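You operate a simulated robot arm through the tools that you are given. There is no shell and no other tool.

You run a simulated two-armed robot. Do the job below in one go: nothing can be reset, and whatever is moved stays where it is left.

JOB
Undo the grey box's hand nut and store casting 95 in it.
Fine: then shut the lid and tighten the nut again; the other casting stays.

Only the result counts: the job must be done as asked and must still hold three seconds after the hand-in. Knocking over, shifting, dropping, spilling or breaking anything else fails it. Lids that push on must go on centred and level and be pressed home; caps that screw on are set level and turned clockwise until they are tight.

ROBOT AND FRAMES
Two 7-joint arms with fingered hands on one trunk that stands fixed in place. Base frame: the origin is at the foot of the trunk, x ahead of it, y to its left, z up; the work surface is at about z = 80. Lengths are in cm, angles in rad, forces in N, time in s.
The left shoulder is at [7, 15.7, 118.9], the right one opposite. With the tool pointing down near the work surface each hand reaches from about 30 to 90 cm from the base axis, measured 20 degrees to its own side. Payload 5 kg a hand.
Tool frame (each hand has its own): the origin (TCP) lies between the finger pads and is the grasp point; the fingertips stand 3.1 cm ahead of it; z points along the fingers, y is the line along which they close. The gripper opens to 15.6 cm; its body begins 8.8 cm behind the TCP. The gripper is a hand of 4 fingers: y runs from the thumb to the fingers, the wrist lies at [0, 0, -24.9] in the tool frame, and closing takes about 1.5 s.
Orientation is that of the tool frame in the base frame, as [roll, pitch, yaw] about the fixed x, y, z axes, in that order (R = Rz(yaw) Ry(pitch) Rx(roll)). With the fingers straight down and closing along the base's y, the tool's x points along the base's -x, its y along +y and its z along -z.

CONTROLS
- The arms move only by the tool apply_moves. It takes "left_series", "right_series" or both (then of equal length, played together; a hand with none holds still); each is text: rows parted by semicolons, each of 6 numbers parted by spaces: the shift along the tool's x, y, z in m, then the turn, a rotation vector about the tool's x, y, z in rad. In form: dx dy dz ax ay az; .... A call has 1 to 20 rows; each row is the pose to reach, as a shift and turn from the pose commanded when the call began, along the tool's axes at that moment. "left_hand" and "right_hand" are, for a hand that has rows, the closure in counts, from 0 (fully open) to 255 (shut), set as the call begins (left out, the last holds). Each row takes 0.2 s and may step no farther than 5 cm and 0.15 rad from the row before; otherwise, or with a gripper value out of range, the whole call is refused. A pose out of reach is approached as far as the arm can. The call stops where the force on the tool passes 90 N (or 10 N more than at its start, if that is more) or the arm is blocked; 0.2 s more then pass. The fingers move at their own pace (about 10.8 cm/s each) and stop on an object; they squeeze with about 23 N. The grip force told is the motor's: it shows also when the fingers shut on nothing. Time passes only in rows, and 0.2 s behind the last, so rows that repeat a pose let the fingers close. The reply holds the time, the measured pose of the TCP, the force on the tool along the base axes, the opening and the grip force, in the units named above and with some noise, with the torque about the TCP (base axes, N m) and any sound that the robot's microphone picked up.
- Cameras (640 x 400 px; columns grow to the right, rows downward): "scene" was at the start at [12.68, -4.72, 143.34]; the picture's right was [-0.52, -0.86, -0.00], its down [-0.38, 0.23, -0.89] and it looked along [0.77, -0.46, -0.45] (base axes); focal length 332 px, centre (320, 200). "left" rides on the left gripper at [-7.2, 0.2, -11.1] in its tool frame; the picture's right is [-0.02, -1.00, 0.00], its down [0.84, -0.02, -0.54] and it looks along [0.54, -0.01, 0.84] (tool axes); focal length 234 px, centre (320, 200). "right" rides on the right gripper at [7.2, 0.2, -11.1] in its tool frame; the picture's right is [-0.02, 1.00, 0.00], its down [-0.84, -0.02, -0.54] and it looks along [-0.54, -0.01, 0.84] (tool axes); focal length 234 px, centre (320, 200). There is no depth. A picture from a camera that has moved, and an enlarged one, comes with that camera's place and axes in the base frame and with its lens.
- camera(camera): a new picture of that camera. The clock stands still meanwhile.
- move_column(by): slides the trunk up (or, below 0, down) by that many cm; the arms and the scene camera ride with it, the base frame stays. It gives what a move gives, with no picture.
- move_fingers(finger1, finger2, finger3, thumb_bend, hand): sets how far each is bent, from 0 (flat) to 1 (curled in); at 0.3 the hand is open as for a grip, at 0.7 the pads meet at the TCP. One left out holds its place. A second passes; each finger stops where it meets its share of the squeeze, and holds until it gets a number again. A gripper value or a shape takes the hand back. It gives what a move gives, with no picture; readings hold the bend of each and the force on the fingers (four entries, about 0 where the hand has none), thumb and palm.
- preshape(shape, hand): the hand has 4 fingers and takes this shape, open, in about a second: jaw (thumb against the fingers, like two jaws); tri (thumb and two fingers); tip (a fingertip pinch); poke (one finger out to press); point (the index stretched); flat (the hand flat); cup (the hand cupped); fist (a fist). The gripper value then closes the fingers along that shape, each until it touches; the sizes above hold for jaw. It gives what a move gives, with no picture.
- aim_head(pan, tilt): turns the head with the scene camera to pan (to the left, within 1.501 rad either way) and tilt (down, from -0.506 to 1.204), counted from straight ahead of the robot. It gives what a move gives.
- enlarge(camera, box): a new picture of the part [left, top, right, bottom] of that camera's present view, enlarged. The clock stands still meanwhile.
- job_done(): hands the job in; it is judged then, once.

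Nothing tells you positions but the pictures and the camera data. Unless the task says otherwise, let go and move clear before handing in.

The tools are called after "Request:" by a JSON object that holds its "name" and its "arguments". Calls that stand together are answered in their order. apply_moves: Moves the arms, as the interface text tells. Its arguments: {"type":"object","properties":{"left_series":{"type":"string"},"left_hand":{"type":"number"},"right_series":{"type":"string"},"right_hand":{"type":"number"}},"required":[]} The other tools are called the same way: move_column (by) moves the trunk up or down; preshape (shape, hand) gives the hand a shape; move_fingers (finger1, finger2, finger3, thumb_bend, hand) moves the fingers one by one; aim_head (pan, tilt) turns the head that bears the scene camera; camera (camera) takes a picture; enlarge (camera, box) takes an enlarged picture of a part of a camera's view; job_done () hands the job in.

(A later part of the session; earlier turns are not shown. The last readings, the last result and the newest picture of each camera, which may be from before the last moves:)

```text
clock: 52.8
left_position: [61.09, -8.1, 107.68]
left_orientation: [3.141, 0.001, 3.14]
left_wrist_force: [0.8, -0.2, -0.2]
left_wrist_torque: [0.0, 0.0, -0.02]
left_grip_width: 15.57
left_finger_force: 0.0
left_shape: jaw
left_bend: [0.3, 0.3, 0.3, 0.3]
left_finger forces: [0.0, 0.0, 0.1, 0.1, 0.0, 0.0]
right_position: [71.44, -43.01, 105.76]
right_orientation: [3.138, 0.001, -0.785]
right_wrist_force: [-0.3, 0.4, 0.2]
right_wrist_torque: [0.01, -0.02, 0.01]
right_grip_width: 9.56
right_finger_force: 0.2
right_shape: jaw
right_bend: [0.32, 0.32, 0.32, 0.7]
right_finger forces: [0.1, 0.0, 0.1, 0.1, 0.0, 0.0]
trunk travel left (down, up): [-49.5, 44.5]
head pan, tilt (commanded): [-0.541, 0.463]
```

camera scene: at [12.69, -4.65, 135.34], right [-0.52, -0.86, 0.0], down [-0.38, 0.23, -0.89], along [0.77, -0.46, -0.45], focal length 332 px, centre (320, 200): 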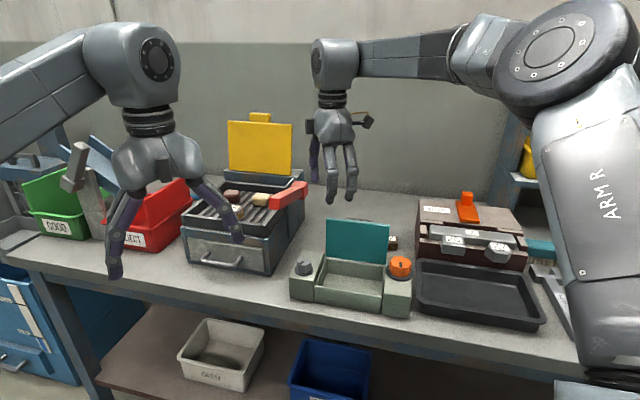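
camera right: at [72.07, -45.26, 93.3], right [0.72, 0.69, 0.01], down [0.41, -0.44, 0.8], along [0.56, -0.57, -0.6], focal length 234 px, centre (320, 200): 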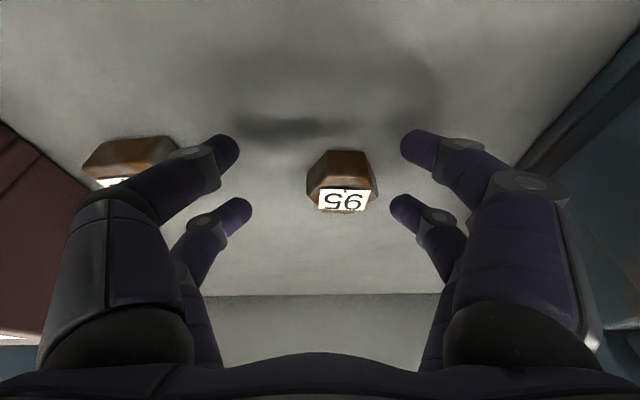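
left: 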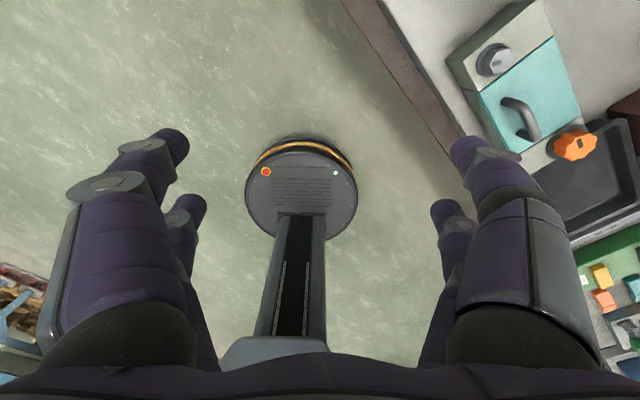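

Request:
{"name": "apply_moves", "arguments": {"right_series": "0 0 0 0 0.15 0; 0 0 0 0 0.3 0; 0.02 0 0 0 0.45 0; 0.05 0 0.02 0 0.47 0; 0.085 -0.002 0.045 0 0.47 0; 0.115 -0.0037 0.08 0 0.47 0; 0.135 -0.0037 0.115 0 0.47 0; 0.1457 -0.0037 0.1376 0 0.47 0; 0.1457 -0.0037 0.1376 0 0.47 0", "right_hand": 90}}

Request:
{"name": "camera", "arguments": {"camera": "right"}}

Request:
{"name": "enlarge", "arguments": {"camera": "scene", "box": [240, 100, 460, 320]}}

```text
clock: 54.8
left_position: [61.12, -8.04, 107.6]
left_orientation: [-3.141, -0.001, -3.14]
left_wrist_force: [0.0, 0.1, -0.1]
left_wrist_torque: [-0.03, 0.01, -0.03]
left_grip_width: 15.59
left_finger_force: 0.0
left_shape: jaw
left_bend: [0.3, 0.3, 0.3, 0.3]
left_finger forces: [0.1, 0.0, 0.0, 0.0, 0.1, 0.1]
right_position: [81.92, -52.7, 91.93]
right_orientation: [3.139, -0.47, -0.787]
right_wrist_force: [0.4, -1.1, -0.3]
right_wrist_torque: [0.01, 0.0, 0.0]
right_grip_width: 10.07
right_finger_force: 0.1
right_shape: jaw
right_bend: [0.31, 0.31, 0.31, 0.66]
right_finger forces: [0.0, 0.0, 0.0, 0.0, 0.1, 0.1]
trunk travel left (down, up): [-49.5, 44.5]
head pan, tilt (commanded): [-0.541, 0.463]
```

```text
taken
camera right: at [82.93, -53.8, 105.05], right [-0.72, -0.69, -0.01], down [-0.69, 0.72, 0.11], along [-0.07, 0.08, -0.99], focal length 234 px, centre (320, 200)
```

right: 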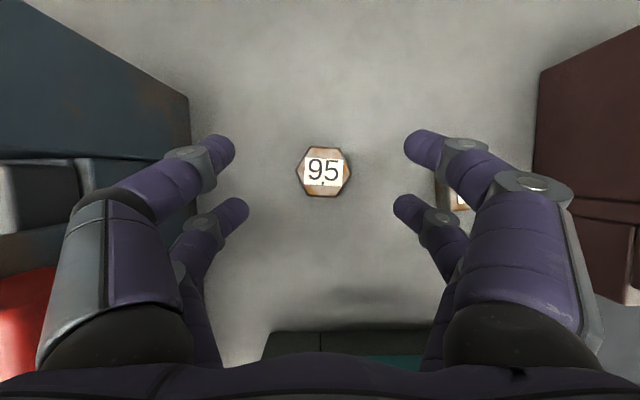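

```text
1.82 times, centred on (350, 210) of scene
camera zoom: at [12.64, -4.63, 135.35], right [-0.52, -0.86, 0.0], down [-0.38, 0.23, -0.89], along [0.77, -0.46, -0.45], focal length 604 px, centre (266, 182)
```

zoom: 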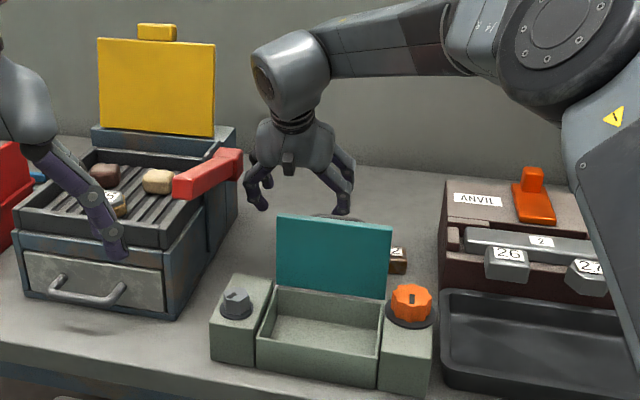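

Request:
{"name": "enlarge", "arguments": {"camera": "right", "box": [270, 130, 380, 220]}}

```text
4.44 times, centred on (325, 175) of right
camera zoom: at [82.93, -53.8, 105.05], right [-0.72, -0.69, -0.01], down [-0.69, 0.72, 0.11], along [-0.07, 0.08, -0.99], focal length 1041 px, centre (298, 311)
```

zoom: 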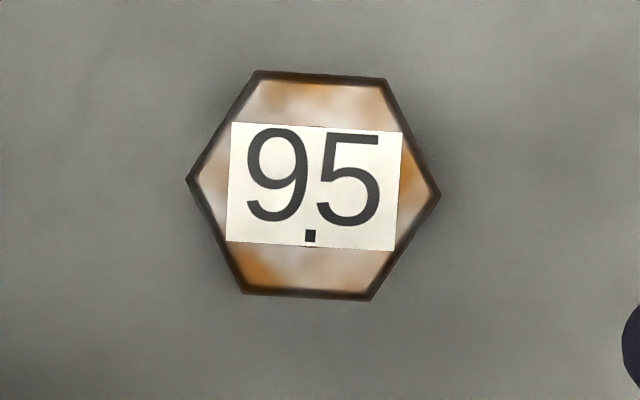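

Request:
{"name": "apply_moves", "arguments": {"right_series": "0 0 0 0.0593 0 -0.1166; 0 0 0 0.1185 0 -0.2333; 0 0 0 0.1778 0 -0.3499; 0 0 0 0.237 0 -0.4665; 0 0 0 0.237 0 -0.4665"}}

Request:
{"name": "apply_moves", "arguments": {"right_series": "0 0 0 0 0.06 0; 0 0 0 0 0.11 0; 0 0 0 0 0.11 0"}}

Request:
{"name": "camera", "arguments": {"camera": "right"}}

Request:
{"name": "enlarge", "arguments": {"camera": "scene", "box": [240, 100, 460, 320]}}

```text
clock: 56.0
left_position: [61.22, -8.03, 107.62]
left_orientation: [3.141, 0.0, 3.141]
left_wrist_force: [0.1, 0.4, -0.1]
left_wrist_torque: [0.01, 0.02, -0.02]
left_grip_width: 15.59
left_finger_force: 0.0
left_shape: jaw
left_bend: [0.3, 0.3, 0.3, 0.3]
left_finger forces: [0.0, 0.0, 0.0, 0.0, 0.0, 0.0]
right_position: [82.08, -52.76, 91.95]
right_orientation: [3.139, -0.468, -0.263]
right_wrist_force: [-0.3, -0.3, 0.2]
right_wrist_torque: [-0.04, 0.01, 0.01]
right_grip_width: 10.03
right_finger_force: 0.0
right_shape: jaw
right_bend: [0.31, 0.31, 0.31, 0.66]
right_finger forces: [0.0, 0.0, 0.1, 0.0, 0.1, 0.0]
trunk travel left (down, up): [-49.5, 44.5]
head pan, tilt (commanded): [-0.541, 0.463]
```

```text
clock: 56.8
left_position: [61.24, -8.06, 107.46]
left_orientation: [3.14, 0.001, 3.141]
left_wrist_force: [-0.1, 0.2, 0.4]
left_wrist_torque: [0.0, 0.0, -0.02]
left_grip_width: 15.57
left_finger_force: 0.0
left_shape: jaw
left_bend: [0.3, 0.3, 0.3, 0.3]
left_finger forces: [0.1, 0.1, 0.0, 0.0, 0.0, 0.1]
right_position: [81.94, -52.88, 91.8]
right_orientation: [3.139, -0.579, -0.263]
right_wrist_force: [0.4, 0.2, 0.2]
right_wrist_torque: [-0.04, 0.02, -0.02]
right_grip_width: 10.06
right_finger_force: 0.0
right_shape: jaw
right_bend: [0.31, 0.31, 0.31, 0.66]
right_finger forces: [0.0, 0.0, 0.0, 0.0, 0.0, 0.1]
trunk travel left (down, up): [-49.5, 44.5]
head pan, tilt (commanded): [-0.541, 0.463]
```

```text
taken
camera right: at [82.02, -53.03, 105.14], right [-0.28, -0.96, -0.01], down [-0.96, 0.28, 0.0], along [0.0, 0.01, -1.0], focal length 234 px, centre (320, 200)
```

right: 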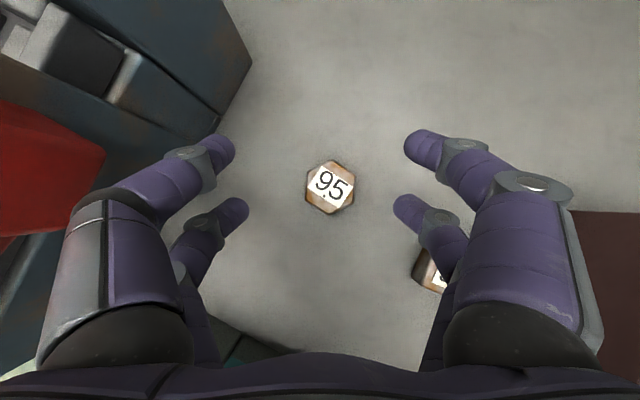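

```text
1.82 times, centred on (350, 210) of scene
camera zoom: at [12.7, -4.67, 135.34], right [-0.52, -0.86, 0.0], down [-0.38, 0.23, -0.89], along [0.77, -0.46, -0.45], focal length 604 px, centre (266, 182)
```

zoom: 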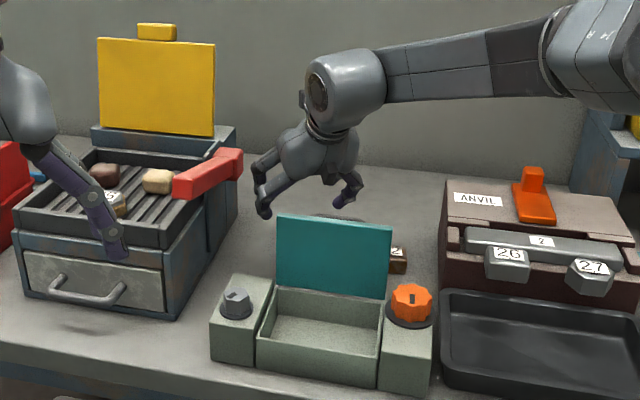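

Request:
{"name": "apply_moves", "arguments": {"right_series": "-0.006 0.0095 0.02 0 0 0; -0.012 0.0095 0.04 0 0 0; -0.012 0.0095 0.04 0 0 0", "right_hand": 115}}

Request:
{"name": "camera", "arguments": {"camera": "right"}}

Request:
{"name": "enlarge", "arguments": {"camera": "scene", "box": [280, 130, 420, 270]}}

```text
clock: 57.6
left_position: [61.1, -8.04, 107.56]
left_orientation: [-3.141, -0.001, -3.141]
left_wrist_force: [0.7, -0.3, 0.0]
left_wrist_torque: [-0.01, 0.0, 0.0]
left_grip_width: 15.58
left_finger_force: 0.0
left_shape: jaw
left_bend: [0.3, 0.3, 0.3, 0.3]
left_finger forces: [0.1, 0.0, 0.0, 0.0, 0.0, 0.1]
right_position: [82.86, -54.1, 87.95]
right_orientation: [3.14, -0.578, -0.264]
right_wrist_force: [-0.2, -0.9, 0.4]
right_wrist_torque: [0.01, 0.01, 0.01]
right_grip_width: 8.63
right_finger_force: 0.1
right_shape: jaw
right_bend: [0.72, 0.72, 0.72, 0.7]
right_finger forces: [0.0, 0.0, 0.1, 0.0, 0.1, 0.1]
trunk travel left (down, up): [-49.5, 44.5]
head pan, tilt (commanded): [-0.541, 0.463]
```

```text
taken
camera right: at [82.99, -54.28, 101.15], right [-0.28, -0.96, -0.01], down [-0.96, 0.28, 0.0], along [0.01, 0.01, -1.0], focal length 234 px, centre (320, 200)
```

right: 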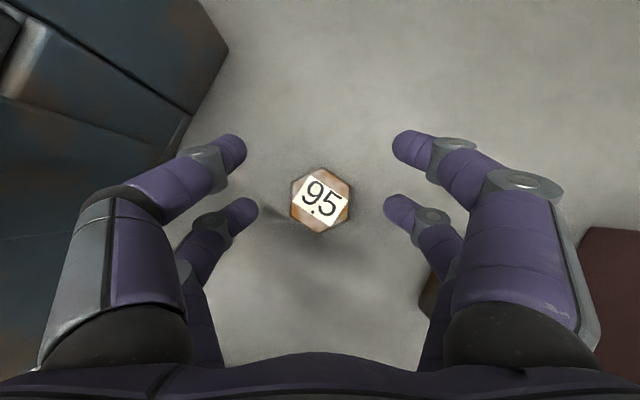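

```text
2.86 times, centred on (350, 200) of scene
camera zoom: at [12.62, -4.65, 135.35], right [-0.52, -0.86, 0.0], down [-0.38, 0.23, -0.9], along [0.77, -0.46, -0.45], focal length 948 px, centre (234, 200)
```

zoom: 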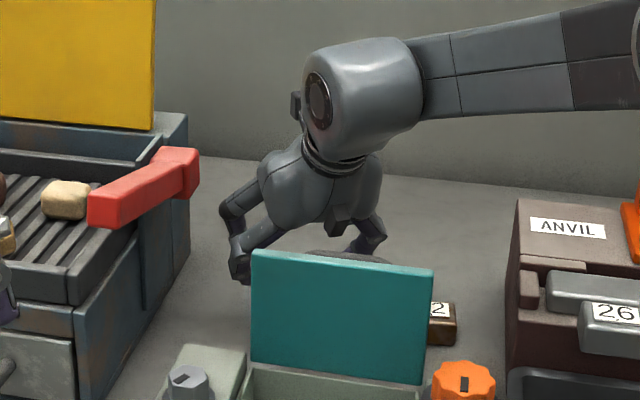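

Request:
{"name": "apply_moves", "arguments": {"right_series": "-0.006 0.001 0.0175 0 0 0; -0.0122 0.001 0.034 0 0 0; -0.0122 0.001 0.034 0 0 0"}}

Request:
{"name": "camera", "arguments": {"camera": "right"}}

```text
clock: 58.4
left_position: [61.09, -8.03, 107.57]
left_orientation: [-3.141, 0.0, 3.142]
left_wrist_force: [0.0, -0.3, 0.0]
left_wrist_torque: [0.02, 0.0, -0.01]
left_grip_width: 15.59
left_finger_force: 0.1
left_shape: jaw
left_bend: [0.3, 0.3, 0.3, 0.3]
left_finger forces: [0.2, 0.0, 0.0, 0.1, 0.0, 0.1]
right_position: [83.69, -54.56, 84.35]
right_orientation: [3.14, -0.579, -0.263]
right_wrist_force: [0.6, -0.3, -0.3]
right_wrist_torque: [0.01, -0.02, 0.0]
right_grip_width: 8.58
right_finger_force: 0.2
right_shape: jaw
right_bend: [0.72, 0.72, 0.72, 0.7]
right_finger forces: [0.0, 0.1, 0.0, 0.0, 0.0, 0.0]
trunk travel left (down, up): [-49.5, 44.5]
head pan, tilt (commanded): [-0.541, 0.463]
```

```text
taken
camera right: at [83.77, -54.68, 97.61], right [-0.28, -0.96, -0.01], down [-0.96, 0.28, 0.0], along [0.01, 0.01, -1.0], focal length 234 px, centre (320, 200)
```

right: 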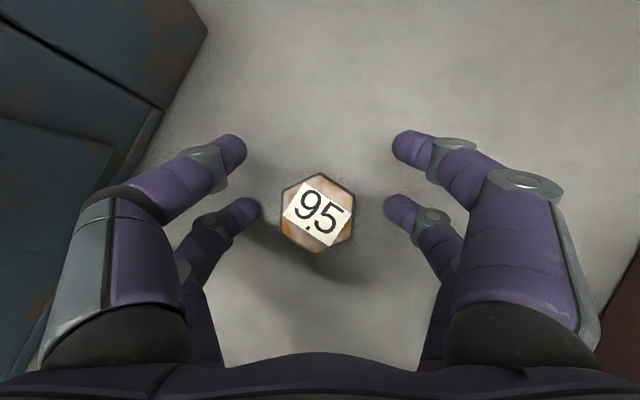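

Request:
{"name": "apply_moves", "arguments": {"right_series": "0 0 0 0 0 0; 0 0 0 0 0 0; 0 0 0 0 0 0; 0 0 0 0 0 0; 0 0 0 0 0 0; 0 0 0 0 0 0; 0 0 0 0 0 0; 0 0 0 0 0 0", "right_hand": 255}}

Request:
{"name": "camera", "arguments": {"camera": "right"}}

```text
clock: 60.2
left_position: [61.25, -8.08, 107.58]
left_orientation: [-3.14, 0.001, -3.141]
left_wrist_force: [-0.8, -1.1, 0.2]
left_wrist_torque: [0.01, -0.03, 0.02]
left_grip_width: 15.55
left_finger_force: 0.2
left_shape: jaw
left_bend: [0.3, 0.3, 0.3, 0.3]
left_finger forces: [0.0, 0.0, 0.0, 0.0, 0.1, 0.0]
right_position: [83.74, -54.57, 84.3]
right_orientation: [3.138, -0.577, -0.264]
right_wrist_force: [0.5, 0.0, -0.7]
right_wrist_torque: [0.01, -0.05, 0.0]
right_grip_width: 0.53
right_finger_force: 22.8
right_shape: jaw
right_bend: [0.7, 0.74, 0.74, 0.7]
right_finger forces: [0.0, 20.1, 20.0, 0.0, 0.1, 0.0]
trunk travel left (down, up): [-49.5, 44.5]
head pan, tilt (commanded): [-0.541, 0.463]
```

```text
taken
camera right: at [83.79, -54.69, 97.57], right [-0.28, -0.96, -0.01], down [-0.96, 0.28, 0.0], along [0.0, 0.01, -1.0], focal length 234 px, centre (320, 200)
```

right: 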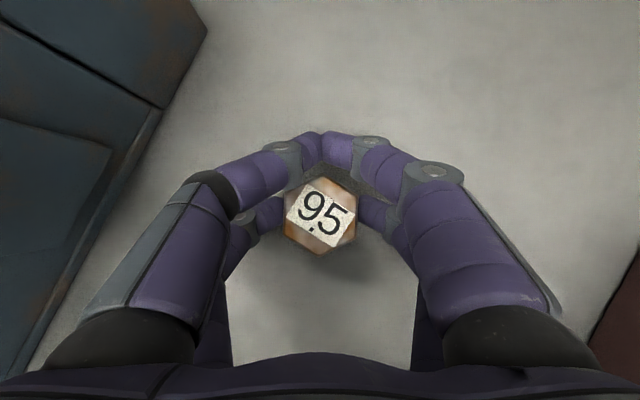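

Request:
{"name": "apply_moves", "arguments": {"right_series": "0.0027 0 -0.0042 0 0 0; 0.0055 0 -0.0084 0 0 0; 0.011 0 -0.0167 0 0 0; 0.0164 0 -0.0251 0 0 0; 0.0246 0 -0.0377 0 0 0; 0.0328 0 -0.0502 0 0 0; 0.0328 0 -0.0502 0 0 0"}}

Request:
{"name": "camera", "arguments": {"camera": "right"}}

Request:
{"name": "enlarge", "arguments": {"camera": "scene", "box": [240, 100, 460, 320]}}

```text
clock: 61.8
left_position: [61.16, -8.05, 107.62]
left_orientation: [-3.14, 0.0, -3.141]
left_wrist_force: [-0.3, 1.0, 0.0]
left_wrist_torque: [-0.04, 0.02, 0.0]
left_grip_width: 15.59
left_finger_force: 0.0
left_shape: jaw
left_bend: [0.3, 0.3, 0.3, 0.3]
left_finger forces: [0.0, 0.0, 0.0, 0.0, 0.0, 0.1]
right_position: [83.77, -54.63, 90.48]
right_orientation: [3.139, -0.576, -0.264]
right_wrist_force: [-0.3, 0.1, -0.4]
right_wrist_torque: [0.01, 0.02, -0.01]
right_grip_width: 0.54
right_finger_force: 23.2
right_shape: jaw
right_bend: [0.7, 0.74, 0.74, 0.7]
right_finger forces: [0.1, 20.1, 20.0, 0.1, 0.1, 0.1]
trunk travel left (down, up): [-49.5, 44.5]
head pan, tilt (commanded): [-0.541, 0.463]
```

```text
taken
camera right: at [83.76, -54.62, 103.63], right [-0.28, -0.96, -0.01], down [-0.96, 0.28, 0.0], along [0.0, 0.01, -1.0], focal length 234 px, centre (320, 200)
```

right: 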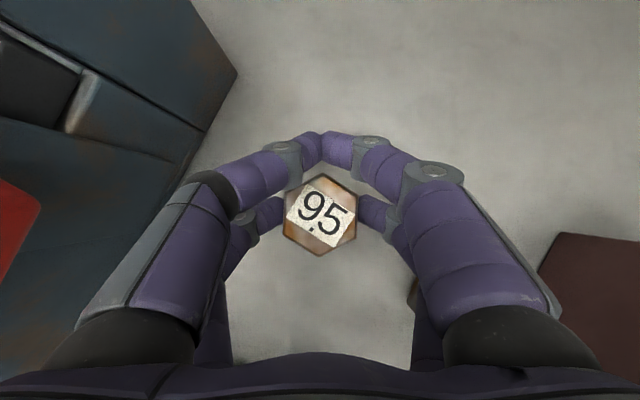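

```text
1.82 times, centred on (350, 210) of scene
camera zoom: at [12.73, -4.69, 135.33], right [-0.52, -0.86, 0.0], down [-0.38, 0.23, -0.89], along [0.77, -0.46, -0.45], focal length 604 px, centre (266, 182)
```

zoom: 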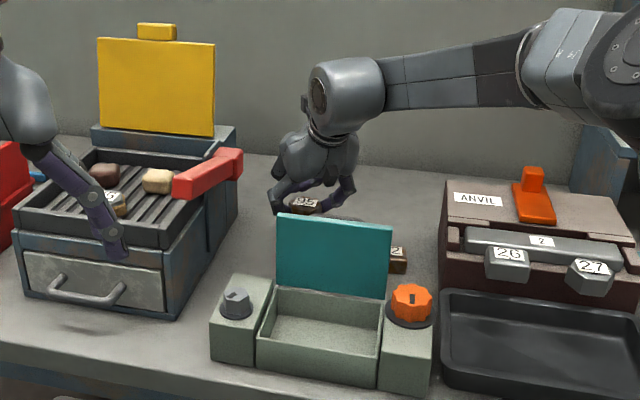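

Request:
{"name": "apply_moves", "arguments": {"right_series": "0.011 0 -0.0168 0 0 0; 0.0219 0 -0.0335 0 0 0; 0.0329 0 -0.05 0 0 0; 0.0438 0 -0.067 0 0 0; 0.053 0 -0.1086 0 0 0; 0.0513 0 -0.1516 0 0 0; 0.0513 0 -0.1516 0 0 0"}}

Request:
{"name": "apply_moves", "arguments": {"right_series": "0 0 0 -0.0713 0 0.109; 0 0 0 -0.1425 0 0.218; 0 0 0 -0.2138 0 0.327; 0 0 0 -0.285 0 0.436; 0 0 0 -0.285 0 0.436"}}

Request:
{"name": "camera", "arguments": {"camera": "right"}}

Request:
{"name": "camera", "arguments": {"camera": "scene"}}

```text
clock: 63.4
left_position: [61.3, -8.11, 107.46]
left_orientation: [-3.14, -0.001, 3.141]
left_wrist_force: [0.2, -0.1, 0.6]
left_wrist_torque: [0.05, 0.02, -0.02]
left_grip_width: 15.61
left_finger_force: 0.1
left_shape: jaw
left_bend: [0.3, 0.3, 0.3, 0.3]
left_finger forces: [0.1, 0.1, 0.1, 0.0, 0.0, 0.0]
right_position: [79.77, -53.41, 105.52]
right_orientation: [3.14, -0.574, -0.265]
right_wrist_force: [0.6, -0.1, -1.6]
right_wrist_torque: [-0.02, -0.04, -0.03]
right_grip_width: 0.52
right_finger_force: 23.1
right_shape: jaw
right_bend: [0.7, 0.74, 0.74, 0.7]
right_finger forces: [0.0, 20.0, 20.0, 0.1, 0.0, 0.1]
trunk travel left (down, up): [-49.5, 44.5]
head pan, tilt (commanded): [-0.541, 0.463]
```

```text
clock: 64.6
left_position: [61.16, -8.04, 107.63]
left_orientation: [-3.141, 0.0, -3.141]
left_wrist_force: [0.2, 0.5, 0.1]
left_wrist_torque: [0.02, 0.01, 0.0]
left_grip_width: 15.58
left_finger_force: 0.1
left_shape: jaw
left_bend: [0.3, 0.3, 0.3, 0.3]
left_finger forces: [0.0, 0.0, 0.0, 0.1, 0.0, 0.0]
right_position: [79.89, -53.43, 105.92]
right_orientation: [3.139, -0.579, -0.786]
right_wrist_force: [0.0, 0.0, -0.4]
right_wrist_torque: [0.02, -0.01, 0.0]
right_grip_width: 0.53
right_finger_force: 23.0
right_shape: jaw
right_bend: [0.7, 0.74, 0.74, 0.7]
right_finger forces: [0.0, 20.1, 20.2, 0.1, 0.0, 0.0]
trunk travel left (down, up): [-49.5, 44.5]
head pan, tilt (commanded): [-0.541, 0.463]
```

```text
taken
camera right: at [79.75, -53.49, 119.09], right [-0.72, -0.69, -0.01], down [-0.69, 0.72, 0.0], along [0.01, 0.01, -1.0], focal length 234 px, centre (320, 200)
```

right: 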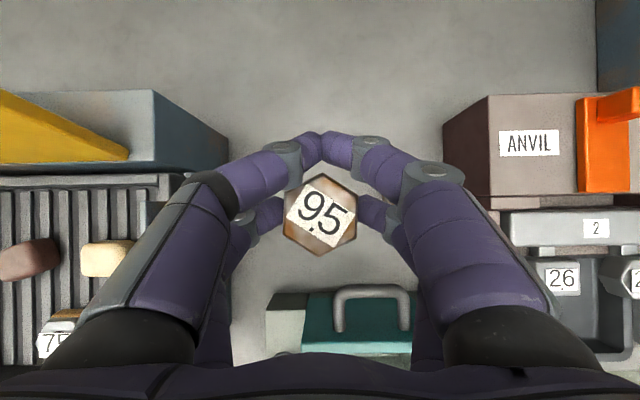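

```text
taken
camera scene: at [12.65, -4.69, 135.34], right [-0.52, -0.86, 0.0], down [-0.38, 0.23, -0.89], along [0.77, -0.46, -0.45], focal length 332 px, centre (320, 200)
```

scene: 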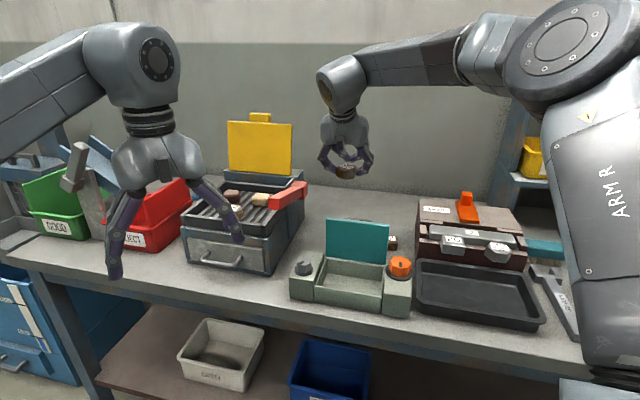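

Request:
{"name": "apply_moves", "arguments": {"right_series": "-0.0354 0.011 -0.0232 0 0 0; -0.0708 0.022 -0.0464 0 0 0; -0.1062 0.033 -0.0696 0 0 0; -0.1416 0.044 -0.0928 0 0 0; -0.177 0.055 -0.116 0 0 0; -0.177 0.055 -0.116 0 0 0"}}

Request:
{"name": "camera", "arguments": {"camera": "right"}}

Request:
{"name": "enlarge", "arguments": {"camera": "scene", "box": [240, 100, 460, 320]}}

```text
clock: 66.0
left_position: [61.23, -8.0, 107.65]
left_orientation: [3.139, -0.003, -3.141]
left_wrist_force: [0.3, -0.1, -0.7]
left_wrist_torque: [0.0, -0.01, 0.0]
left_grip_width: 15.58
left_finger_force: 0.1
left_shape: jaw
left_bend: [0.3, 0.3, 0.3, 0.3]
left_finger forces: [0.0, 0.1, 0.0, 0.0, 0.0, 0.1]
right_position: [61.06, -42.47, 105.8]
right_orientation: [3.138, -0.579, -0.785]
right_wrist_force: [0.0, 1.1, -1.2]
right_wrist_torque: [-0.02, -0.03, -0.05]
right_grip_width: 0.5
right_finger_force: 23.0
right_shape: jaw
right_bend: [0.7, 0.74, 0.74, 0.7]
right_finger forces: [0.0, 20.0, 20.0, 0.0, 0.0, 0.0]
trunk travel left (down, up): [-49.5, 44.5]
head pan, tilt (commanded): [-0.541, 0.463]
```

```text
taken
camera right: at [61.02, -42.53, 119.0], right [-0.72, -0.69, -0.01], down [-0.69, 0.72, 0.0], along [0.01, 0.01, -1.0], focal length 234 px, centre (320, 200)
```

right: 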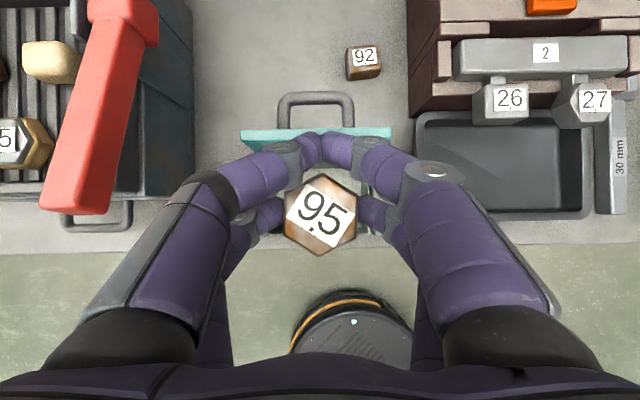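

```text
1.82 times, centred on (350, 210) of scene
camera zoom: at [12.8, -4.68, 135.32], right [-0.52, -0.86, 0.0], down [-0.38, 0.23, -0.89], along [0.77, -0.46, -0.45], focal length 604 px, centre (266, 182)
```

zoom: 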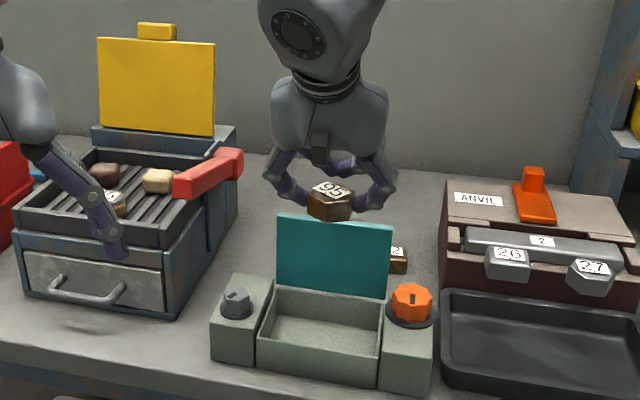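

Request:
{"name": "enlarge", "arguments": {"camera": "right", "box": [220, 80, 420, 270]}}

Request:
{"name": "enlarge", "arguments": {"camera": "scene", "box": [310, 160, 420, 270]}}

```text
2.11 times, centred on (320, 175) of right
camera zoom: at [61.02, -42.53, 119.0], right [-0.72, -0.69, -0.01], down [-0.69, 0.72, 0.0], along [0.01, 0.01, -1.0], focal length 493 px, centre (320, 253)
```

zoom: 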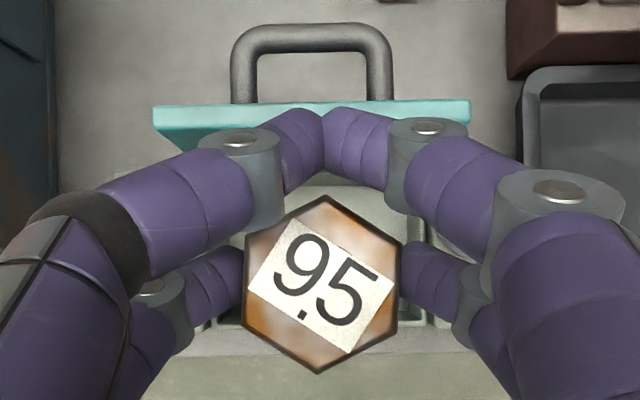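

```text
3.64 times, centred on (365, 215) of scene
camera zoom: at [12.8, -4.68, 135.32], right [-0.52, -0.86, 0.0], down [-0.38, 0.23, -0.89], along [0.77, -0.46, -0.45], focal length 1207 px, centre (156, 146)
```

zoom: 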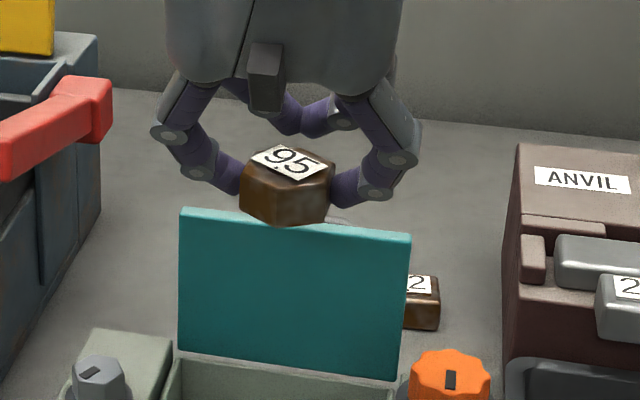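

Request:
{"name": "enlarge", "arguments": {"camera": "right", "box": [250, 180, 400, 270]}}

Request:
{"name": "enlarge", "arguments": {"camera": "scene", "box": [310, 220, 420, 320]}}

```text
4.27 times, centred on (325, 225) of right
camera zoom: at [61.02, -42.53, 119.0], right [-0.72, -0.69, -0.01], down [-0.69, 0.72, 0.0], along [0.01, 0.01, -1.0], focal length 999 px, centre (299, 93)
```

zoom: 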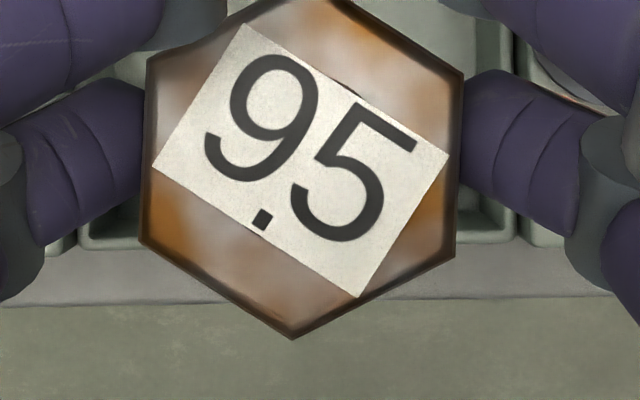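

```text
4.00 times, centred on (365, 270) of scene
camera zoom: at [12.8, -4.68, 135.32], right [-0.52, -0.86, 0.0], down [-0.38, 0.23, -0.89], along [0.77, -0.46, -0.45], focal length 1328 px, centre (140, -80)
```

zoom: 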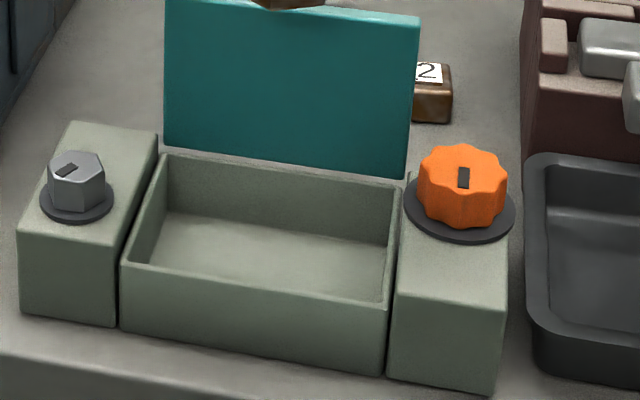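

Request:
{"name": "apply_moves", "arguments": {"right_series": "0 0 0 0 -0.08 0; 0 0 0 0 -0.159 0; 0 -0.001 0 0 -0.159 0; 0 -0.001 0 0 -0.159 0"}}

Request:
{"name": "camera", "arguments": {"camera": "right"}}

```text
clock: 67.0
left_position: [61.24, -8.19, 107.56]
left_orientation: [-3.14, 0.0, 3.141]
left_wrist_force: [0.8, -0.4, 0.5]
left_wrist_torque: [0.0, 0.0, 0.0]
left_grip_width: 15.58
left_finger_force: 0.2
left_shape: jaw
left_bend: [0.3, 0.3, 0.3, 0.3]
left_finger forces: [0.1, 0.1, 0.0, 0.1, 0.0, 0.0]
right_position: [61.14, -42.52, 105.89]
right_orientation: [3.139, -0.419, -0.783]
right_wrist_force: [0.4, 0.3, -1.1]
right_wrist_torque: [-0.02, -0.02, 0.0]
right_grip_width: 0.52
right_finger_force: 23.0
right_shape: jaw
right_bend: [0.7, 0.74, 0.74, 0.7]
right_finger forces: [0.1, 20.0, 20.0, 0.1, 0.1, 0.1]
trunk travel left (down, up): [-49.5, 44.5]
head pan, tilt (commanded): [-0.541, 0.463]
```

```text
taken
camera right: at [62.58, -43.94, 118.96], right [-0.72, -0.69, -0.01], down [-0.68, 0.71, 0.16], along [-0.1, 0.12, -0.99], focal length 234 px, centre (320, 200)
```

right: 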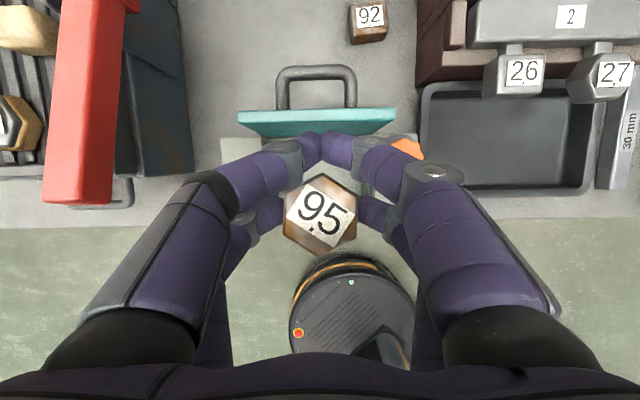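

Request:
{"name": "apply_moves", "arguments": {"right_series": "-0.0163 0 0.0365 0 0 0; -0.0326 0 0.073 0 0 0; -0.0489 0 0.1095 0 0 0; -0.0652 0 0.146 0 0 0; -0.0749 0 0.168 0 0 0; -0.0749 0 0.168 0 0 0"}}

Request:
{"name": "camera", "arguments": {"camera": "right"}}

Request:
{"name": "enlarge", "arguments": {"camera": "scene", "box": [270, 150, 450, 330]}}

```text
clock: 68.4
left_position: [61.13, -8.15, 107.63]
left_orientation: [-3.141, -0.001, -3.141]
left_wrist_force: [-0.1, -0.7, -0.8]
left_wrist_torque: [-0.02, -0.02, 0.0]
left_grip_width: 15.58
left_finger_force: 0.2
left_shape: jaw
left_bend: [0.3, 0.3, 0.3, 0.3]
left_finger forces: [0.1, 0.0, 0.1, 0.1, 0.0, 0.0]
right_position: [61.01, -42.33, 87.88]
right_orientation: [3.139, -0.421, -0.785]
right_wrist_force: [0.1, -0.5, -0.5]
right_wrist_torque: [-0.02, -0.01, -0.01]
right_grip_width: 0.53
right_finger_force: 23.1
right_shape: jaw
right_bend: [0.7, 0.74, 0.74, 0.7]
right_finger forces: [0.0, 20.0, 20.1, 0.0, 0.1, 0.0]
trunk travel left (down, up): [-49.5, 44.5]
head pan, tilt (commanded): [-0.541, 0.463]
```

```text
taken
camera right: at [62.44, -43.88, 100.89], right [-0.72, -0.69, -0.01], down [-0.68, 0.71, 0.16], along [-0.1, 0.12, -0.99], focal length 234 px, centre (320, 200)
```

right: 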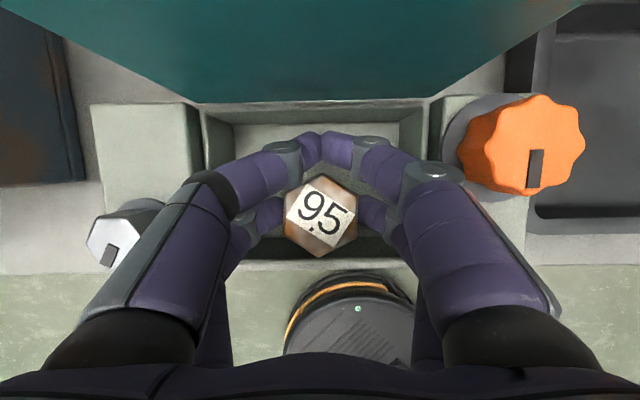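

```text
2.22 times, centred on (360, 240) of scene
camera zoom: at [12.66, -4.66, 135.35], right [-0.52, -0.86, 0.0], down [-0.38, 0.23, -0.89], along [0.77, -0.46, -0.45], focal length 738 px, centre (231, 111)
```

zoom: 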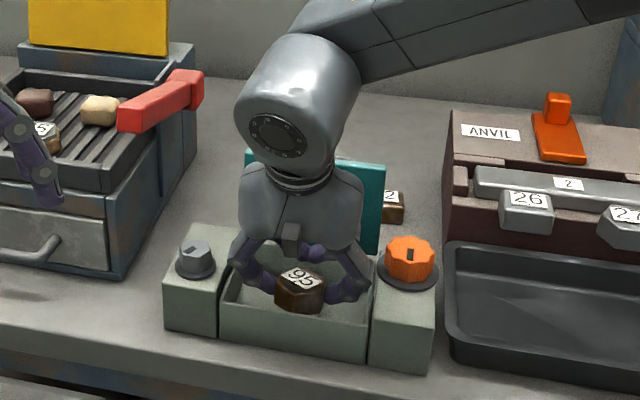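

Request:
{"name": "apply_moves", "arguments": {"right_series": "0.0035 0 0.0015 0 0 0; 0 0 0.008 0 0 0; -0.002 0 0.014 0 0 0; -0.0038 0 0.0191 0 0 0; -0.0038 0 0.0191 0 0 0"}}

Request:
{"name": "camera", "arguments": {"camera": "right"}}

Request:
{"name": "enlarge", "arguments": {"camera": "scene", "box": [290, 200, 420, 320]}}

```text
clock: 69.6
left_position: [61.1, -8.18, 107.74]
left_orientation: [-3.14, -0.003, -3.141]
left_wrist_force: [0.6, 0.0, 0.0]
left_wrist_torque: [-0.01, 0.03, 0.01]
left_grip_width: 15.59
left_finger_force: 0.1
left_shape: jaw
left_bend: [0.3, 0.3, 0.3, 0.3]
left_finger forces: [0.0, 0.0, 0.1, 0.0, 0.0, 0.0]
right_position: [61.25, -42.67, 85.72]
right_orientation: [3.14, -0.42, -0.784]
right_wrist_force: [0.6, 0.5, -0.7]
right_wrist_torque: [0.03, 0.01, -0.03]
right_grip_width: 0.51
right_finger_force: 23.1
right_shape: jaw
right_bend: [0.7, 0.74, 0.74, 0.7]
right_finger forces: [0.0, 20.0, 19.9, 0.1, 0.0, 0.0]
trunk travel left (down, up): [-49.5, 44.5]
head pan, tilt (commanded): [-0.541, 0.463]
```

```text
taken
camera right: at [62.77, -44.18, 98.82], right [-0.72, -0.69, -0.01], down [-0.68, 0.71, 0.16], along [-0.1, 0.12, -0.99], focal length 234 px, centre (320, 200)
```

right: 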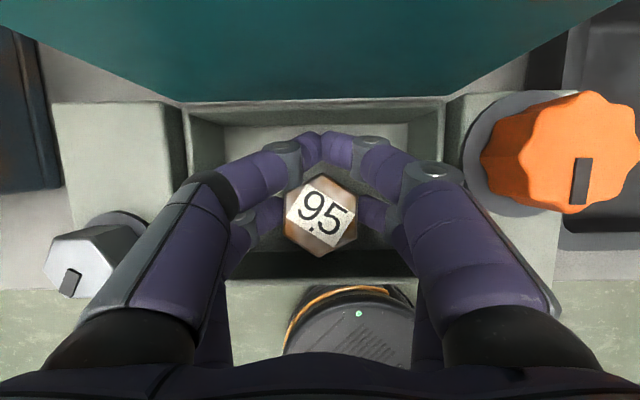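

```text
3.33 times, centred on (355, 260) of scene
camera zoom: at [12.68, -4.66, 135.34], right [-0.52, -0.86, 0.0], down [-0.38, 0.23, -0.89], along [0.77, -0.46, -0.45], focal length 1106 px, centre (203, 0)
```

zoom: 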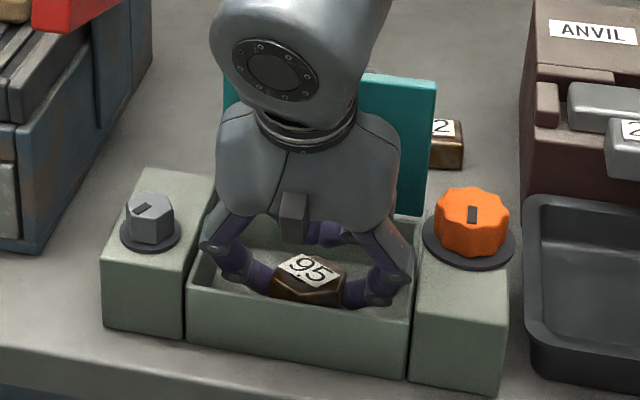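

Request:
{"name": "apply_moves", "arguments": {"right_series": "-0.0008 0 0.0018 0 0 0; -0.0016 0 0.0037 0 0 0; -0.0024 0 0.0055 0 0 0; -0.0024 0 0.0055 0 0 0"}}

```text
clock: 70.6
left_position: [61.14, -8.13, 107.61]
left_orientation: [-3.14, 0.0, 3.141]
left_wrist_force: [-0.1, -0.6, 0.4]
left_wrist_torque: [-0.01, 0.01, 0.01]
left_grip_width: 15.6
left_finger_force: 0.0
left_shape: jaw
left_bend: [0.3, 0.3, 0.3, 0.3]
left_finger forces: [0.1, 0.1, 0.0, 0.1, 0.1, 0.1]
right_position: [61.24, -42.48, 85.06]
right_orientation: [3.14, -0.42, -0.785]
right_wrist_force: [0.0, 0.7, -0.8]
right_wrist_torque: [0.0, -0.02, 0.0]
right_grip_width: 0.5
right_finger_force: 22.7
right_shape: jaw
right_bend: [0.7, 0.74, 0.74, 0.7]
right_finger forces: [0.1, 20.1, 20.1, 0.0, 0.0, 0.1]
trunk travel left (down, up): [-49.5, 44.5]
head pan, tilt (commanded): [-0.541, 0.463]
```

Request:
{"name": "apply_moves", "arguments": {"right_series": "-0.0008 0 0.0018 0 0 0; -0.0012 0 0.0027 0 0 0; -0.0012 0 0.0027 0 0 0"}}

```text
clock: 71.4
left_position: [61.16, -8.04, 107.68]
left_orientation: [3.142, 0.0, -3.141]
left_wrist_force: [0.1, 0.7, -0.2]
left_wrist_torque: [0.0, -0.02, 0.01]
left_grip_width: 15.59
left_finger_force: 0.1
left_shape: jaw
left_bend: [0.3, 0.3, 0.3, 0.3]
left_finger forces: [0.1, 0.0, 0.0, 0.0, 0.0, 0.0]
right_position: [61.28, -42.59, 84.82]
right_orientation: [3.141, -0.421, -0.784]
right_wrist_force: [-0.2, 0.9, 2.6]
right_wrist_torque: [-0.01, 0.01, 0.0]
right_grip_width: 0.51
right_finger_force: 23.0
right_shape: jaw
right_bend: [0.7, 0.74, 0.74, 0.7]
right_finger forces: [0.0, 20.9, 20.9, 0.0, 0.0, 0.0]
trunk travel left (down, up): [-49.5, 44.5]
head pan, tilt (commanded): [-0.541, 0.463]
```

Request:
{"name": "apply_moves", "arguments": {"right_series": "-0.0006 0 0.0014 0 0 0; -0.001 0 0.0023 0 0 0; -0.001 0 0.0023 0 0 0"}}

```text
clock: 72.2
left_position: [61.11, -8.01, 107.67]
left_orientation: [3.141, 0.0, 3.141]
left_wrist_force: [0.1, -0.3, 0.2]
left_wrist_torque: [0.0, 0.01, -0.01]
left_grip_width: 15.58
left_finger_force: 0.0
left_shape: jaw
left_bend: [0.3, 0.3, 0.3, 0.3]
left_finger forces: [0.0, 0.1, 0.0, 0.0, 0.1, 0.0]
right_position: [61.26, -42.65, 84.78]
right_orientation: [3.139, -0.422, -0.783]
right_wrist_force: [-1.1, 0.3, 6.6]
right_wrist_torque: [0.03, 0.05, -0.01]
right_grip_width: 0.54
right_finger_force: 23.1
right_shape: jaw
right_bend: [0.7, 0.74, 0.74, 0.7]
right_finger forces: [0.0, 22.3, 22.5, 0.0, 0.1, 0.0]
trunk travel left (down, up): [-49.5, 44.5]
head pan, tilt (commanded): [-0.541, 0.463]
```

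Request:
{"name": "apply_moves", "arguments": {"right_series": "0 0 0 0 0 0; 0 0 0 0 0 0; 0 0 0 0 0 0; 0 0 0 0 0 0; 0 0 0 0 0 0", "right_hand": 150}}

Request:
{"name": "camera", "arguments": {"camera": "right"}}

Request:
{"name": "enlarge", "arguments": {"camera": "scene", "box": [290, 200, 420, 320]}}

```text
clock: 73.4
left_position: [61.05, -7.98, 107.51]
left_orientation: [3.141, 0.0, 3.141]
left_wrist_force: [-0.2, -0.1, 0.3]
left_wrist_torque: [0.0, -0.02, 0.01]
left_grip_width: 15.56
left_finger_force: 0.1
left_shape: jaw
left_bend: [0.3, 0.3, 0.3, 0.3]
left_finger forces: [0.0, 0.1, 0.0, 0.0, 0.0, 0.0]
right_position: [61.28, -42.53, 84.62]
right_orientation: [3.14, -0.42, -0.783]
right_wrist_force: [4.4, 2.7, 7.5]
right_wrist_torque: [0.02, 0.05, -0.09]
right_grip_width: 6.16
right_finger_force: 0.1
right_shape: jaw
right_bend: [0.73, 0.74, 0.74, 0.7]
right_finger forces: [0.0, 7.3, 3.7, 0.0, 0.0, 0.1]
trunk travel left (down, up): [-49.5, 44.5]
head pan, tilt (commanded): [-0.541, 0.463]
```

```text
taken
camera right: at [62.77, -44.09, 97.71], right [-0.72, -0.69, -0.01], down [-0.68, 0.71, 0.15], along [-0.1, 0.12, -0.99], focal length 234 px, centre (320, 200)
```

right: 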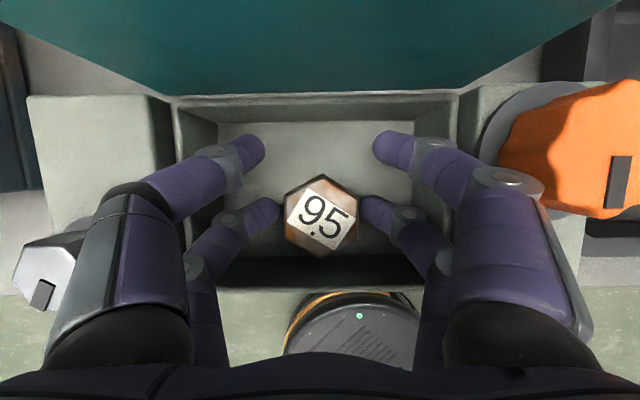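

```text
3.33 times, centred on (355, 260) of scene
camera zoom: at [12.68, -4.57, 135.35], right [-0.52, -0.86, 0.0], down [-0.38, 0.23, -0.89], along [0.77, -0.46, -0.45], focal length 1106 px, centre (203, 0)
```

zoom: 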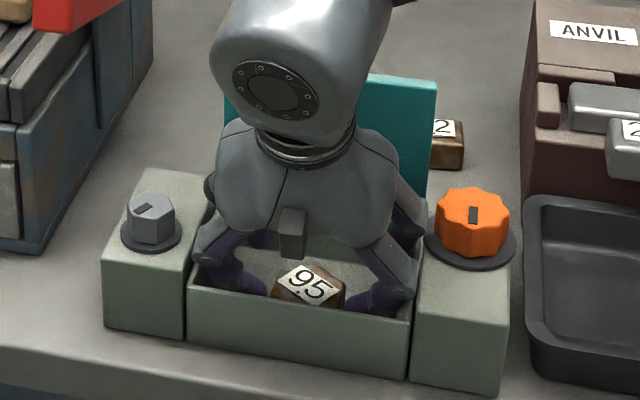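

Request:
{"name": "apply_moves", "arguments": {"right_series": "0.002 0 -0.0046 0 0 0; 0.0061 0 -0.0137 0 0 0; 0.0143 0 -0.032 0 0 0; 0.0306 0 -0.0685 0 0 0; 0.049 0 -0.1096 0 0 0; 0.0653 0 -0.146 0 0 0; 0.0816 0 -0.1826 0 0 0; 0.0816 0 -0.1826 0 0 0"}}

Request:
{"name": "camera", "arguments": {"camera": "right"}}

Request:
{"name": "enlarge", "arguments": {"camera": "scene", "box": [290, 200, 420, 320]}}

```text
clock: 75.2
left_position: [61.21, -8.04, 107.61]
left_orientation: [-3.141, 0.001, -3.141]
left_wrist_force: [-0.8, -0.2, -0.6]
left_wrist_torque: [-0.02, 0.01, 0.01]
left_grip_width: 15.58
left_finger_force: 0.0
left_shape: jaw
left_bend: [0.3, 0.3, 0.3, 0.3]
left_finger forces: [0.1, 0.0, 0.1, 0.0, 0.1, 0.0]
right_position: [61.35, -42.48, 104.47]
right_orientation: [3.138, -0.418, -0.784]
right_wrist_force: [0.6, -0.2, 0.2]
right_wrist_torque: [0.04, 0.01, 0.0]
right_grip_width: 6.38
right_finger_force: 0.1
right_shape: jaw
right_bend: [0.73, 0.73, 0.73, 0.7]
right_finger forces: [0.0, 0.0, 0.0, 0.0, 0.0, 0.0]
trunk travel left (down, up): [-49.5, 44.5]
head pan, tilt (commanded): [-0.541, 0.463]
```

```text
taken
camera right: at [62.86, -43.99, 117.58], right [-0.72, -0.69, -0.01], down [-0.68, 0.71, 0.16], along [-0.1, 0.12, -0.99], focal length 234 px, centre (320, 200)
```

right: 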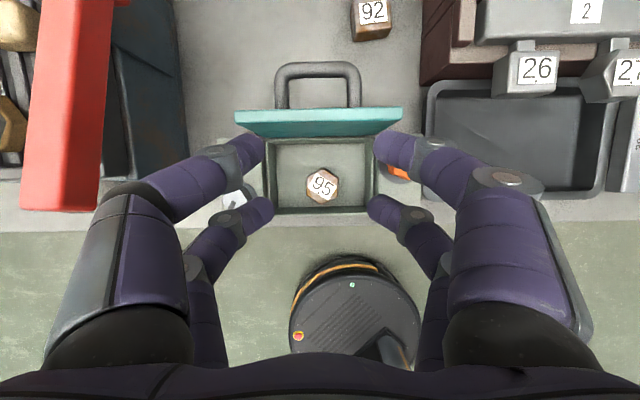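

```text
3.33 times, centred on (355, 260) of scene
camera zoom: at [12.74, -4.71, 135.33], right [-0.52, -0.86, 0.0], down [-0.38, 0.23, -0.89], along [0.77, -0.46, -0.45], focal length 1106 px, centre (203, 0)
```

zoom: 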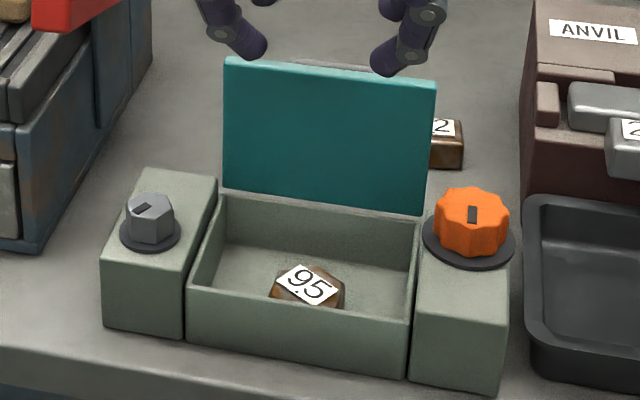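

Request:
{"name": "apply_moves", "arguments": {"right_series": "0 0 -0.01 0 -0.14 0; 0 0 -0.02 0 -0.28 0; 0 0 -0.03 0 -0.42 0; 0 0 -0.03 0 -0.42 0"}}

Request:
{"name": "apply_moves", "arguments": {"right_series": "0 0 0 0 0 0.145; 0 0 0 0 0 0.29; 0 0 0 0 0 0.435; 0 0 0 0 0 0.58; 0 0 0 0 0 0.725; 0 0 0 0 0 0.87; 0 0 0 0 0 1.015; 0 0 0 0 0 1.16; 0 0 0 0 0 1.305; 0 0 0 0 0 1.45; 0 0 0 0 0 1.571; 0 0 0 0 0 1.571"}}

```text
clock: 76.2
left_position: [61.13, -8.07, 107.65]
left_orientation: [3.141, -0.002, -3.141]
left_wrist_force: [0.4, 0.3, 0.3]
left_wrist_torque: [-0.02, -0.03, 0.03]
left_grip_width: 15.57
left_finger_force: 0.1
left_shape: jaw
left_bend: [0.3, 0.3, 0.3, 0.3]
left_finger forces: [0.0, 0.0, 0.0, 0.1, 0.1, 0.1]
right_position: [60.48, -41.58, 107.29]
right_orientation: [3.139, 0.003, -0.785]
right_wrist_force: [-0.4, 0.4, -0.8]
right_wrist_torque: [-0.02, -0.02, -0.01]
right_grip_width: 6.42
right_finger_force: 0.0
right_shape: jaw
right_bend: [0.73, 0.73, 0.73, 0.7]
right_finger forces: [0.0, 0.0, 0.0, 0.0, 0.0, 0.0]
trunk travel left (down, up): [-49.5, 44.5]
head pan, tilt (commanded): [-0.541, 0.463]
```

```text
clock: 78.8
left_position: [61.22, -7.99, 107.52]
left_orientation: [-3.141, -0.001, -3.142]
left_wrist_force: [-0.8, 1.0, -0.5]
left_wrist_torque: [0.01, -0.02, 0.0]
left_grip_width: 15.6
left_finger_force: 0.1
left_shape: jaw
left_bend: [0.3, 0.3, 0.3, 0.3]
left_finger forces: [0.1, 0.1, 0.0, 0.0, 0.0, 0.0]
right_position: [60.5, -41.71, 107.21]
right_orientation: [3.141, 0.0, -2.358]
right_wrist_force: [-0.3, 0.0, 0.1]
right_wrist_torque: [0.01, 0.01, 0.04]
right_grip_width: 6.41
right_finger_force: 0.1
right_shape: jaw
right_bend: [0.73, 0.73, 0.73, 0.7]
right_finger forces: [0.0, 0.0, 0.1, 0.1, 0.1, 0.0]
trunk travel left (down, up): [-49.5, 44.5]
head pan, tilt (commanded): [-0.541, 0.463]
```

Request:
{"name": "apply_moves", "arguments": {"right_series": "0 -0.04 0 0 0 0; 0 -0.08 0 0 0 0; 0 -0.108 0 0 0 0; 0 -0.108 0 0 0 0"}}

Request:
{"name": "camera", "arguments": {"camera": "right"}}

Request:
{"name": "enlarge", "arguments": {"camera": "scene", "box": [270, 120, 450, 310]}}

```text
clock: 79.8
left_position: [61.06, -8.02, 107.68]
left_orientation: [3.14, -0.001, -3.141]
left_wrist_force: [-0.2, -0.7, -0.2]
left_wrist_torque: [-0.01, 0.0, 0.02]
left_grip_width: 15.6
left_finger_force: 0.1
left_shape: jaw
left_bend: [0.3, 0.3, 0.3, 0.3]
left_finger forces: [0.0, 0.0, 0.0, 0.0, 0.0, 0.1]
right_position: [68.14, -49.47, 107.29]
right_orientation: [-3.142, -0.002, -2.355]
right_wrist_force: [-0.4, -0.3, -0.3]
right_wrist_torque: [-0.01, -0.04, -0.03]
right_grip_width: 6.41
right_finger_force: 0.0
right_shape: jaw
right_bend: [0.73, 0.73, 0.73, 0.7]
right_finger forces: [0.1, 0.0, 0.1, 0.1, 0.0, 0.1]
trunk travel left (down, up): [-49.5, 44.5]
head pan, tilt (commanded): [-0.541, 0.463]
```

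```text
taken
camera right: at [63.01, -54.33, 118.35], right [-0.69, 0.72, 0.0], down [0.61, 0.58, 0.54], along [0.39, 0.38, -0.84], focal length 234 px, centre (320, 200)
```

right: 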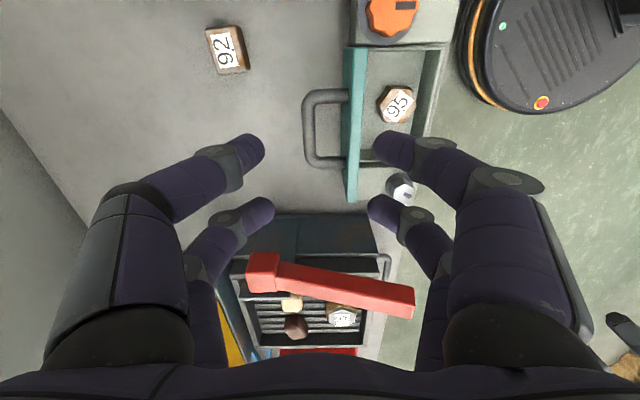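

```text
2.11 times, centred on (360, 215) of scene
camera zoom: at [12.64, -4.65, 135.35], right [-0.52, -0.86, 0.0], down [-0.38, 0.23, -0.89], along [0.77, -0.46, -0.45], focal length 699 px, centre (236, 168)
```

zoom: 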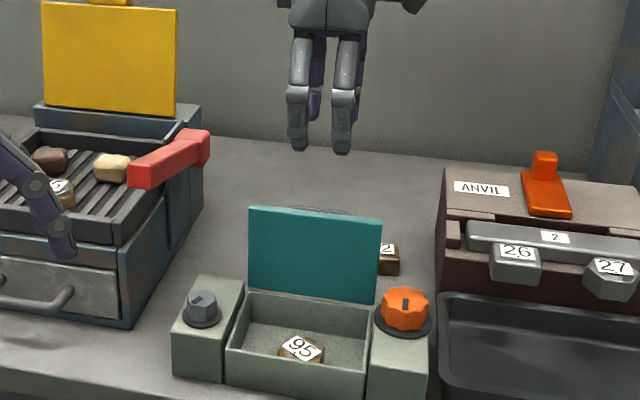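

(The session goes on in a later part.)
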